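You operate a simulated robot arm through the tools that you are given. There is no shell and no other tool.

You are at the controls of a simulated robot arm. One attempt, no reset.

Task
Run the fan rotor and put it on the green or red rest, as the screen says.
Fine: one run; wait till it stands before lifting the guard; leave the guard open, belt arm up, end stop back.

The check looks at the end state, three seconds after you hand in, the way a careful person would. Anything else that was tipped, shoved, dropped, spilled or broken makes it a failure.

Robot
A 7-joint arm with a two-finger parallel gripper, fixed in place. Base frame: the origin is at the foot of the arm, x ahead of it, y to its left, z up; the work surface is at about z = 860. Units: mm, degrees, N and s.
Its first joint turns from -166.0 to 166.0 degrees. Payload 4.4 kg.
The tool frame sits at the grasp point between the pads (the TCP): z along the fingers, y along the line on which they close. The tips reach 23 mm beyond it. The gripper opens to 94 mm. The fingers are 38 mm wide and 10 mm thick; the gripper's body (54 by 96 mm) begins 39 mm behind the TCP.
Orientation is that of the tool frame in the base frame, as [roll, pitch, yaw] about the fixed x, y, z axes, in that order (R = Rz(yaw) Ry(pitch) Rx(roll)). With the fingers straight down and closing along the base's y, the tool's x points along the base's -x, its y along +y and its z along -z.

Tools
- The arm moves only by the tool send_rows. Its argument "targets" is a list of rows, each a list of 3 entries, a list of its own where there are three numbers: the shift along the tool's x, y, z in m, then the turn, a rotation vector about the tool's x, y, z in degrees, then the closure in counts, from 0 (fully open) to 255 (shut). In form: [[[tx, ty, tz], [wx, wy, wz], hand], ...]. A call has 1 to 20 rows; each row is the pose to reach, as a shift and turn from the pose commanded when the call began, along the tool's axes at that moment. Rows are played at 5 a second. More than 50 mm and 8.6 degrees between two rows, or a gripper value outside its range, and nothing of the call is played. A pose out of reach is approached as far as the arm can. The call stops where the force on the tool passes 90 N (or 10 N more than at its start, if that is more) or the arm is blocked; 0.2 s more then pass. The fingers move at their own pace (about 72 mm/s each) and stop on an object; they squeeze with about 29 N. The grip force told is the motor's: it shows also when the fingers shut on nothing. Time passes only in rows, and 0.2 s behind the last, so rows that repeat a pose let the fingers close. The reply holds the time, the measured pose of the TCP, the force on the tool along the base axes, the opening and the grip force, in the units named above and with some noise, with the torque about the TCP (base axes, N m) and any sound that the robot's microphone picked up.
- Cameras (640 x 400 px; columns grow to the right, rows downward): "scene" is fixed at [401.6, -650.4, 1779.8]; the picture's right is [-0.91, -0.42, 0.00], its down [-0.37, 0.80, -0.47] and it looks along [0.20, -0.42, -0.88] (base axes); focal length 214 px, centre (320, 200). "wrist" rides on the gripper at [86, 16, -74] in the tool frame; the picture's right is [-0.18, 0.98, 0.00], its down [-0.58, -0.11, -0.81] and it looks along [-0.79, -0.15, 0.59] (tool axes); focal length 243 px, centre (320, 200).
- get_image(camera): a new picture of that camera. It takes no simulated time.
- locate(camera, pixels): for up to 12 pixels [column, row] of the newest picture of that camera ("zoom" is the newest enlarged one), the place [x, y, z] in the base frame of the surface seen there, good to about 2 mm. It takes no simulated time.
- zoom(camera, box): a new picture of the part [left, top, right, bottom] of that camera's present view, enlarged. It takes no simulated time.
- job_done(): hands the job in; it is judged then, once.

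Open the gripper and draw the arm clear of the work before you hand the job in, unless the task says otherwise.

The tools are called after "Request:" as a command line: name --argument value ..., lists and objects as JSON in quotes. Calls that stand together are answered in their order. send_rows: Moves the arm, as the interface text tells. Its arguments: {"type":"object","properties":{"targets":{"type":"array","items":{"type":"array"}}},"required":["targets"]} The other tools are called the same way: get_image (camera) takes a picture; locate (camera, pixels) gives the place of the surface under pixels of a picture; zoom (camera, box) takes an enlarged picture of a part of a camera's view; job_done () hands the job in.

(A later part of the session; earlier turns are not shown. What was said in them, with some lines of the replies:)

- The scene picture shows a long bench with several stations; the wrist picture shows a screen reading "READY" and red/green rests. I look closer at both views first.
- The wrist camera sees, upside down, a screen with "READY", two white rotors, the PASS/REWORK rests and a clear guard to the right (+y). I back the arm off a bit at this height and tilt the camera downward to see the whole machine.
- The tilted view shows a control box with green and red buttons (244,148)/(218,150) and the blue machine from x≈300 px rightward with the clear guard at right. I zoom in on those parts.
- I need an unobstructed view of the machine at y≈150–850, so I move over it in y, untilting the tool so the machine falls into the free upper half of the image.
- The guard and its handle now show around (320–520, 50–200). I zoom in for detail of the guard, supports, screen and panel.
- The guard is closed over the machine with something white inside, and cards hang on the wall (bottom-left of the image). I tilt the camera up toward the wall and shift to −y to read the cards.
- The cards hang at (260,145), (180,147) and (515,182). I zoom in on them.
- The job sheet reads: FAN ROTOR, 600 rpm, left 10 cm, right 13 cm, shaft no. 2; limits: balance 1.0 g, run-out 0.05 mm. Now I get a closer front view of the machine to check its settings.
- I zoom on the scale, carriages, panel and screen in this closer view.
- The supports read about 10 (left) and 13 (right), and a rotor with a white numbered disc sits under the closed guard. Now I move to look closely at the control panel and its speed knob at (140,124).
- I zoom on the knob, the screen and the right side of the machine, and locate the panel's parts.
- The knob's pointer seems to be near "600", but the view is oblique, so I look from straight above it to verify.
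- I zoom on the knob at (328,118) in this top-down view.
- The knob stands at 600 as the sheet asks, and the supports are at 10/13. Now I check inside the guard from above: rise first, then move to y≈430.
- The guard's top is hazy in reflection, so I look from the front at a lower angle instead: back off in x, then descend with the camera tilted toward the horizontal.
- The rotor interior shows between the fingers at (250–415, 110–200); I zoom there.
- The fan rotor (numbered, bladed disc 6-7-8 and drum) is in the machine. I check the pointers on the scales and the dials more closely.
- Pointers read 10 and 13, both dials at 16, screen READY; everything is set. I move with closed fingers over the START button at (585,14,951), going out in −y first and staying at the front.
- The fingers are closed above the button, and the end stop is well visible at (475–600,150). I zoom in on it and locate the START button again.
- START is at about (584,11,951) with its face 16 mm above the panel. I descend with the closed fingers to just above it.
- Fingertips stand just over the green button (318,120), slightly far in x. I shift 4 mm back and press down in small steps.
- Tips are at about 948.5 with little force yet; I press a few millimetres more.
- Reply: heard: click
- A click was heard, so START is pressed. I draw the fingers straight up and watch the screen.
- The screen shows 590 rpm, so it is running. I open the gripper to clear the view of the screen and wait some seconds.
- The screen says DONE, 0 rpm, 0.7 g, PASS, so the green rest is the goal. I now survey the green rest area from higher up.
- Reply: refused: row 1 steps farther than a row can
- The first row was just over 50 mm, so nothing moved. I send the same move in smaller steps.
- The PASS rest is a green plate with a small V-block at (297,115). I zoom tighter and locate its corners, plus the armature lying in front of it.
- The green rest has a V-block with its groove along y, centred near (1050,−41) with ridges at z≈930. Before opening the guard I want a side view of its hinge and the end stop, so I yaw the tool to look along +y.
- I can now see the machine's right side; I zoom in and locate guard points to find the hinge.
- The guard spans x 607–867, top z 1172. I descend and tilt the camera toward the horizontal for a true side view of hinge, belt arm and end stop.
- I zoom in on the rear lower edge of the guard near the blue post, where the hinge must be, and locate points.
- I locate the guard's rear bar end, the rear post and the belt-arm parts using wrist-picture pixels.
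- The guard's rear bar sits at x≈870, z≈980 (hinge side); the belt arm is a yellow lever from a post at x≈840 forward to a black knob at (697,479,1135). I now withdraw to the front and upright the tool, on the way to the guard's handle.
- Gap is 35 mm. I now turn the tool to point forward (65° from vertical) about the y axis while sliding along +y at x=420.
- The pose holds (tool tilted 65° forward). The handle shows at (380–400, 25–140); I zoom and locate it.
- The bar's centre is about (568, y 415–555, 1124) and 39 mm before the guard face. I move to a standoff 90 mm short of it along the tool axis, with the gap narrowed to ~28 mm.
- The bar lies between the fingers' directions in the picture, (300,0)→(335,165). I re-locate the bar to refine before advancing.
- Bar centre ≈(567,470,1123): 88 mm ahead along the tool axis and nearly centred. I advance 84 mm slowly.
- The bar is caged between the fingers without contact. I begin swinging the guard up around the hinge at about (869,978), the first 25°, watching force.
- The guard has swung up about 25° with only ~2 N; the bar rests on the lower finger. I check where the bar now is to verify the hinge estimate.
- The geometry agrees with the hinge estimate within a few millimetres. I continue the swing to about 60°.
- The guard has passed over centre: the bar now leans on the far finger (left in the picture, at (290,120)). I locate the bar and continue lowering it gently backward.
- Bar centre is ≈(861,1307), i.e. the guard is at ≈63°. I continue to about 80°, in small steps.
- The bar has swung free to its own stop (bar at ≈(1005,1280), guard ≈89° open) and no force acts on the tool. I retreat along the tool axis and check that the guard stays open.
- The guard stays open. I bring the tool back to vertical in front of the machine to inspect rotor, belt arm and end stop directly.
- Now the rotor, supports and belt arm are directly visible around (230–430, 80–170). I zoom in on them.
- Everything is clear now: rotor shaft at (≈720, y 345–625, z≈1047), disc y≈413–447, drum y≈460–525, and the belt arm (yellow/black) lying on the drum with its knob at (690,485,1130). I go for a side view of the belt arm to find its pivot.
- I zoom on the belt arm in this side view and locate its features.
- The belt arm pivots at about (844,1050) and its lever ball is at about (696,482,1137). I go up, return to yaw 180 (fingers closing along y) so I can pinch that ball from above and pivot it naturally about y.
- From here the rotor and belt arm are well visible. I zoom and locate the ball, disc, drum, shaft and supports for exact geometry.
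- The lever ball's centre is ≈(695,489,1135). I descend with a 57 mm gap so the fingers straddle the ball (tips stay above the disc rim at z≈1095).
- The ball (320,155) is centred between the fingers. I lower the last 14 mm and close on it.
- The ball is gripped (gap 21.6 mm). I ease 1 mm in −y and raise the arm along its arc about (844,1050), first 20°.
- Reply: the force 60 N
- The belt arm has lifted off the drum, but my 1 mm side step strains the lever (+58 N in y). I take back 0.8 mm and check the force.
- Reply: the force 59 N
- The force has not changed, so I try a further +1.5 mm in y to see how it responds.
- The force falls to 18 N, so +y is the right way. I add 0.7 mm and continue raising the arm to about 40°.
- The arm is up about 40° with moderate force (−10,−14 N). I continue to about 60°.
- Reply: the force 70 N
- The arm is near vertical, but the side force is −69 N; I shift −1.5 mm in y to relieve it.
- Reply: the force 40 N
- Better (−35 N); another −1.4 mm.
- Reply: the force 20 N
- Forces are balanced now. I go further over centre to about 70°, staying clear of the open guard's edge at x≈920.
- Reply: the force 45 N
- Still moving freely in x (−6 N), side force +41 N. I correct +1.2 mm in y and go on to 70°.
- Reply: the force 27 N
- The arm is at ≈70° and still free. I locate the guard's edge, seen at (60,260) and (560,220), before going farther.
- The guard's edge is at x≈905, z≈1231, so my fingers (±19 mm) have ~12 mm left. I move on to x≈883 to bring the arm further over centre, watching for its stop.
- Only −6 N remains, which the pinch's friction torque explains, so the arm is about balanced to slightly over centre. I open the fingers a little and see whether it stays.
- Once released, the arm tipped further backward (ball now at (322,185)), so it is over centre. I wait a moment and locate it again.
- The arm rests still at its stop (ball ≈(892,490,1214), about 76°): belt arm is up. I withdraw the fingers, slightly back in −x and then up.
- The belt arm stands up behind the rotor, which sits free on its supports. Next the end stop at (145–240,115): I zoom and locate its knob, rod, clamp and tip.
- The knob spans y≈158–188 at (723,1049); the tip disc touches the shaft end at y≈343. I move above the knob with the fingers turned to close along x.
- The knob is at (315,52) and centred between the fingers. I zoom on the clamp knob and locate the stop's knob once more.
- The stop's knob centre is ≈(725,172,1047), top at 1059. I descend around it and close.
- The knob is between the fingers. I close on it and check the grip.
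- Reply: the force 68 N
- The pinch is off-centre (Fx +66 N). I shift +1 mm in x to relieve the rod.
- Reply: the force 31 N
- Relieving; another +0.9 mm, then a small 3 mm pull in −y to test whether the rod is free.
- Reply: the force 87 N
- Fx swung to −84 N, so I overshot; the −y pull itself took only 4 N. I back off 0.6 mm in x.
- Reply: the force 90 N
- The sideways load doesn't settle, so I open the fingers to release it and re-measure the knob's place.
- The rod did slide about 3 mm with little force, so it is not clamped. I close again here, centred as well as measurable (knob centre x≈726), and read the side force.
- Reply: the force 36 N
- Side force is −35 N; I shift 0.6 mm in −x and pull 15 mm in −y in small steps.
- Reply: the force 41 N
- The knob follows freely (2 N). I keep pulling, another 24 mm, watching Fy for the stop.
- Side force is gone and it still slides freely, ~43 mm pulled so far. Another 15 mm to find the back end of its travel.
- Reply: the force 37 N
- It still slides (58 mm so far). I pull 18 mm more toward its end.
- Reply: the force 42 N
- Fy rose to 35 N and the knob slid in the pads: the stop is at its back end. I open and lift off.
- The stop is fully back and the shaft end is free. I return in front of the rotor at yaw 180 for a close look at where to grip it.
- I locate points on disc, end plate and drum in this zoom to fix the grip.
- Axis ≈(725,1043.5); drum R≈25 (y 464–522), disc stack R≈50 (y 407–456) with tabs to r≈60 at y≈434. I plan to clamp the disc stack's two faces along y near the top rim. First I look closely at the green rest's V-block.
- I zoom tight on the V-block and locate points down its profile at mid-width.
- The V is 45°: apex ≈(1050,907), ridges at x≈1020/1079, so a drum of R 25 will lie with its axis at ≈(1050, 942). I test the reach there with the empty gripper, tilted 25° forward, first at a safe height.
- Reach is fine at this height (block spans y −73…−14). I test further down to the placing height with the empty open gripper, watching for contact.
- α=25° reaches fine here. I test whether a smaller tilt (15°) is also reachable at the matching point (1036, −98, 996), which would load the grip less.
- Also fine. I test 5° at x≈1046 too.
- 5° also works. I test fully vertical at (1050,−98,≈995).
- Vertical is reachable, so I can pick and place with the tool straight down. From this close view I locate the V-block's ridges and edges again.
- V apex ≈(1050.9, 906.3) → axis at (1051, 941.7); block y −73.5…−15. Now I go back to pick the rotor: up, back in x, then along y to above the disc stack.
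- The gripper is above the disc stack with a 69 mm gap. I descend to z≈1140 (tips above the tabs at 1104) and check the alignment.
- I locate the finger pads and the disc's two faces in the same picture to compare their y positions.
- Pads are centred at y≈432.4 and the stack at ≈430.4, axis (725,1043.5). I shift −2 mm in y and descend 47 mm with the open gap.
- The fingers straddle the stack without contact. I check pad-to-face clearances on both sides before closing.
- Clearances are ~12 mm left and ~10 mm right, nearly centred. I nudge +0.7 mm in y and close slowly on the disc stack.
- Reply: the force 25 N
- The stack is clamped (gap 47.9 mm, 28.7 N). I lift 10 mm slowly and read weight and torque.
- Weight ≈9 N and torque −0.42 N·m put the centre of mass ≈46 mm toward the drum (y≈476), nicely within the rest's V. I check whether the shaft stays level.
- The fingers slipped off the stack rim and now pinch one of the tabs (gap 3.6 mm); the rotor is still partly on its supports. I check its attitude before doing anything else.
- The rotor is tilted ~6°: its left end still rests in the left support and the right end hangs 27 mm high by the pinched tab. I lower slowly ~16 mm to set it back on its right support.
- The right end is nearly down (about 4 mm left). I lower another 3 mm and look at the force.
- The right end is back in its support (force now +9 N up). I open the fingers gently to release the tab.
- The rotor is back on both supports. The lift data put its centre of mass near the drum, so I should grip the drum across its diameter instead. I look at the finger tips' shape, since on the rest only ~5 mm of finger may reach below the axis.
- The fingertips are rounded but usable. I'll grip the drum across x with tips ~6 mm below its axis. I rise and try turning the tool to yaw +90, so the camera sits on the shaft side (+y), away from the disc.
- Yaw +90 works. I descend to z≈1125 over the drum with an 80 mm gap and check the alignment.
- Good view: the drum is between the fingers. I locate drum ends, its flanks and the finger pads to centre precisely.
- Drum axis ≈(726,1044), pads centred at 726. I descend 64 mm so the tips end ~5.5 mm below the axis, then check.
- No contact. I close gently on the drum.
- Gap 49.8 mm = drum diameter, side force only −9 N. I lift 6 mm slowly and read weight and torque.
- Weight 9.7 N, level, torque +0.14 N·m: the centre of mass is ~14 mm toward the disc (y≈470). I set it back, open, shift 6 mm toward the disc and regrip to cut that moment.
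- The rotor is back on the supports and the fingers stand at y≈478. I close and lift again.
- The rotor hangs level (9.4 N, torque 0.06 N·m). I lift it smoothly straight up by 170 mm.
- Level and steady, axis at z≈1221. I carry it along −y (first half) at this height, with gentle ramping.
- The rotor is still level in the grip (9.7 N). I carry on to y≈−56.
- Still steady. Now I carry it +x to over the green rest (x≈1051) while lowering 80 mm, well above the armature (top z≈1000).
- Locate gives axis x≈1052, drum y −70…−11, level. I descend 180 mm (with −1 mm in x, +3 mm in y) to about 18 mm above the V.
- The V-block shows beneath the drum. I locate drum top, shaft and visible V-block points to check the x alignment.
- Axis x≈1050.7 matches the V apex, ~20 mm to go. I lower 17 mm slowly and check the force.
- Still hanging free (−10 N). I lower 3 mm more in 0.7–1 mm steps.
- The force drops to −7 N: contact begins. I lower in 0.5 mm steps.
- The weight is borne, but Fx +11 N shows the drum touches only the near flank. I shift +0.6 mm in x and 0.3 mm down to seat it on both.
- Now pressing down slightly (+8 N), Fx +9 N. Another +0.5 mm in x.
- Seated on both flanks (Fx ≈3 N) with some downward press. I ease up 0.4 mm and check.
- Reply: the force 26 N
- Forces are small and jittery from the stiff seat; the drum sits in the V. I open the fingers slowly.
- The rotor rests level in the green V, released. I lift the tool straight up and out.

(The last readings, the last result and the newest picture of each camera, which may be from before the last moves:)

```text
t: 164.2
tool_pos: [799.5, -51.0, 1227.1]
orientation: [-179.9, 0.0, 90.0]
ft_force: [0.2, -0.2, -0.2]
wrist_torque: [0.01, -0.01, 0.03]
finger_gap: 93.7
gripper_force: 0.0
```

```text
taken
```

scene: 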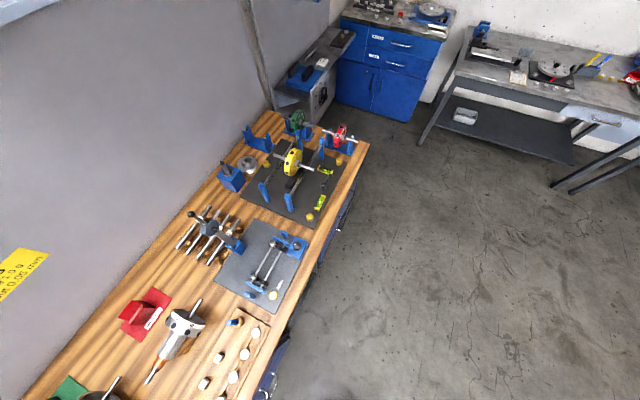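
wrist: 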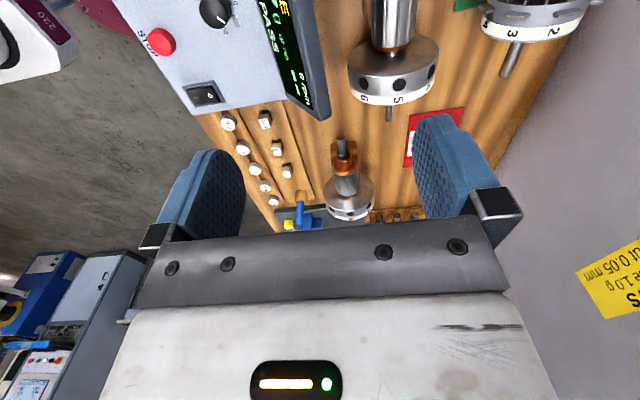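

Clear of the rotor. I turn back to yaw 180 and back off higher to inspect the rest and the machine.

Request:
send_rows --targets '[[[0.004, -0.01, -0.01], [0, 0, -8.2], 0], [[0.008, -0.02, -0.02], [0, 0, -16.4], 0], [[0.012, -0.03, -0.03], [0, 0, -24.6], 0], [[0.016, -0.04, -0.04], [0, 0, -32.8], 0], [[0.02, -0.05, -0.05], [0, 0, -41], 0], [[0.024, -0.06, -0.06], [0, 0, -49.2], 0], [[0.028, -0.07, -0.07], [0, 0, -57.4], 0], [[0.032, -0.08, -0.08], [0, 0, -65.6], 0], [[0.036, -0.09, -0.09], [0, 0, -73.8], 0], [[0.04, -0.1, -0.1], [0, 0, -82], 0], [[0.04, -0.11, -0.11], [0, 0, -90], 0], [[0.04, -0.11, -0.11], [0, 0, -90], 0]]'

Request:
get_image --camera "wrist"

Request:
zoom --camera "wrist" --box '[150, 0, 470, 220]'

```text
t: 166.8
tool_pos: [690.4, -11.3, 1338.0]
orientation: [180.0, -0.1, -179.8]
ft_force: [1.0, -0.3, -0.1]
wrist_torque: [0.01, 0.0, 0.0]
finger_gap: 94.0
gripper_force: 0.0
```

```text
taken
```

wrist: 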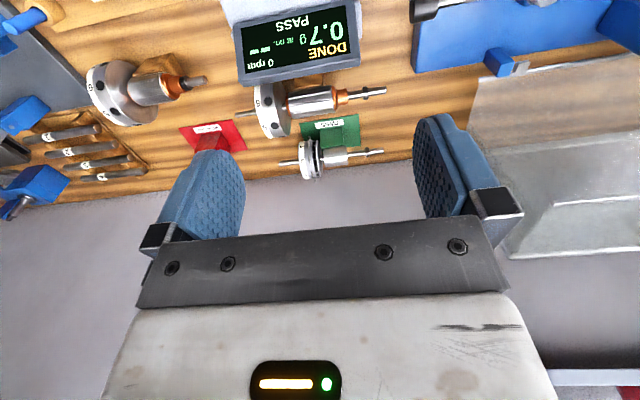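

```text
1.82 times, centred on (310, 110) of wrist
```

zoom: 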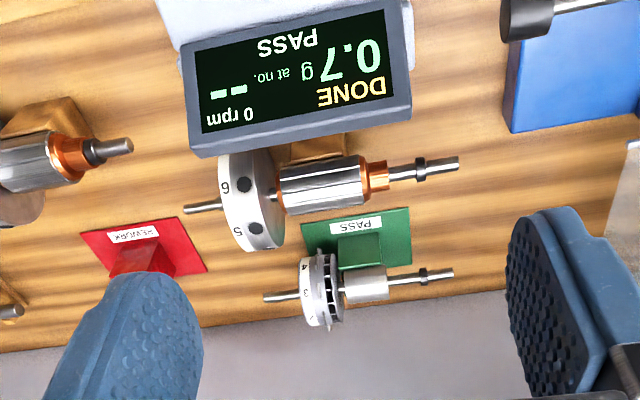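

The fan rotor lies level on the green PASS rest, the armature next to it is undisturbed, and the screen still reads DONE/PASS. Now a last look at the machine itself.

Request:
send_rows --targets '[[[0.02, 0.042, -0.006], [0, 0, 0], 0], [[0.04, 0.084, -0.012], [0, 0, 0], 0], [[0.06, 0.126, -0.018], [0, 0, 0], 0], [[0.08, 0.168, -0.024], [0, 0, 0], 0], [[0.1, 0.21, -0.03], [0, 0, 0], 0], [[0.12, 0.252, -0.036], [0, 0, 0], 0], [[0.14, 0.294, -0.042], [0, 0, 0], 0], [[0.16, 0.336, -0.048], [0, 0, 0], 0], [[0.18, 0.378, -0.054], [0, 0, 0], 0], [[0.2, 0.42, -0.06], [0, 0, 0], 0], [[0.21, 0.45, -0.06], [0, 0, 0], 0], [[0.21, 0.45, -0.06], [0, 0, 0], 0]]'

Request:
get_image --camera "wrist"

Request:
zoom --camera "wrist" --box '[190, 0, 540, 220]'

Request:
get_image --camera "scene"

```text
t: 169.4
tool_pos: [482.8, 438.9, 1401.1]
orientation: [179.9, -0.1, 179.9]
ft_force: [-0.4, 0.5, 0.2]
wrist_torque: [0.0, -0.01, -0.02]
finger_gap: 93.9
gripper_force: 0.0
```

```text
taken
```

wrist: 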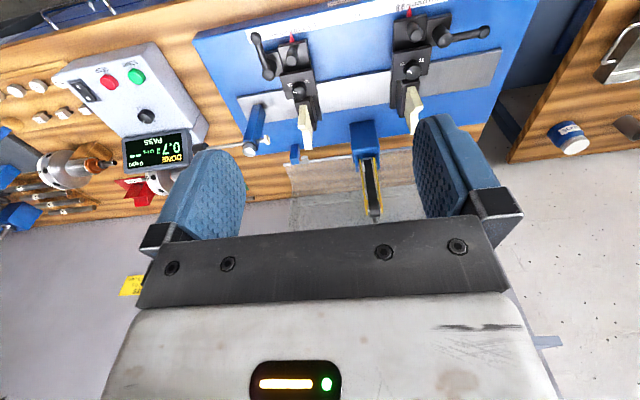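

```text
1.82 times, centred on (365, 110) of wrist
```

zoom: 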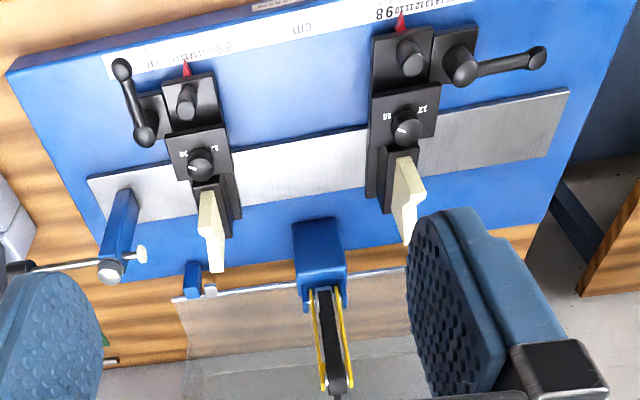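

```text
taken
```

scene: 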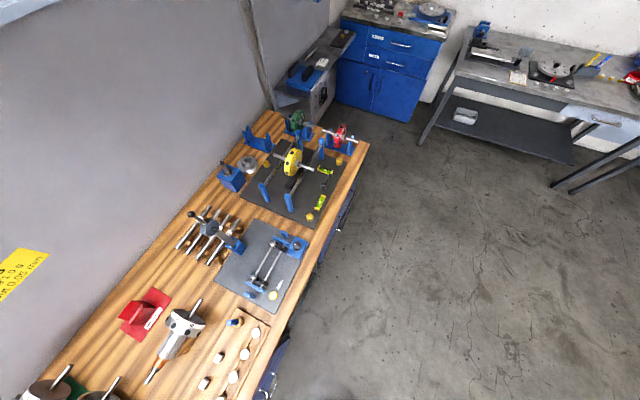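

Final state: supports empty at 10/13, belt arm up, guard open, end stop back (knob at (20,265) of the zoom), rotor on the green rest, gripper open and clear. I hand in.

Request:
job_done

```text
The job is handed in.
```

I ran the fan rotor once. The screen read DONE, 0.7 g, PASS, so I put it on the green rest, where it lies level.

- **Run:** I checked the machine against the job sheet before pressing START: 600 rpm, supports at 10 and 13 cm. The screen showed 0 rpm before I lifted the guard.
- **End state:** The guard is open, the belt arm is up and the end stop is fully back. The gripper is open and the arm is clear.
- **Slip while lifting:** My first grip, on the fan disc, slipped during the lift. The right end hung about 27 mm high by one fan tab while the left end stayed in its support. I lowered it back without dropping it and lifted it again by the drum. I saw no damage to the tab in the pictures.
- **Guard's last few degrees:** The handle slipped out of my fingers at about 80°, and the guard swung the last 10° or so to its stop on its own. It has stayed open since.
- **Side load on two parts:** While gripping the belt arm knob and the end stop knob, I loaded them sideways by up to about 70 N and 90 N. Both moved freely afterwards.
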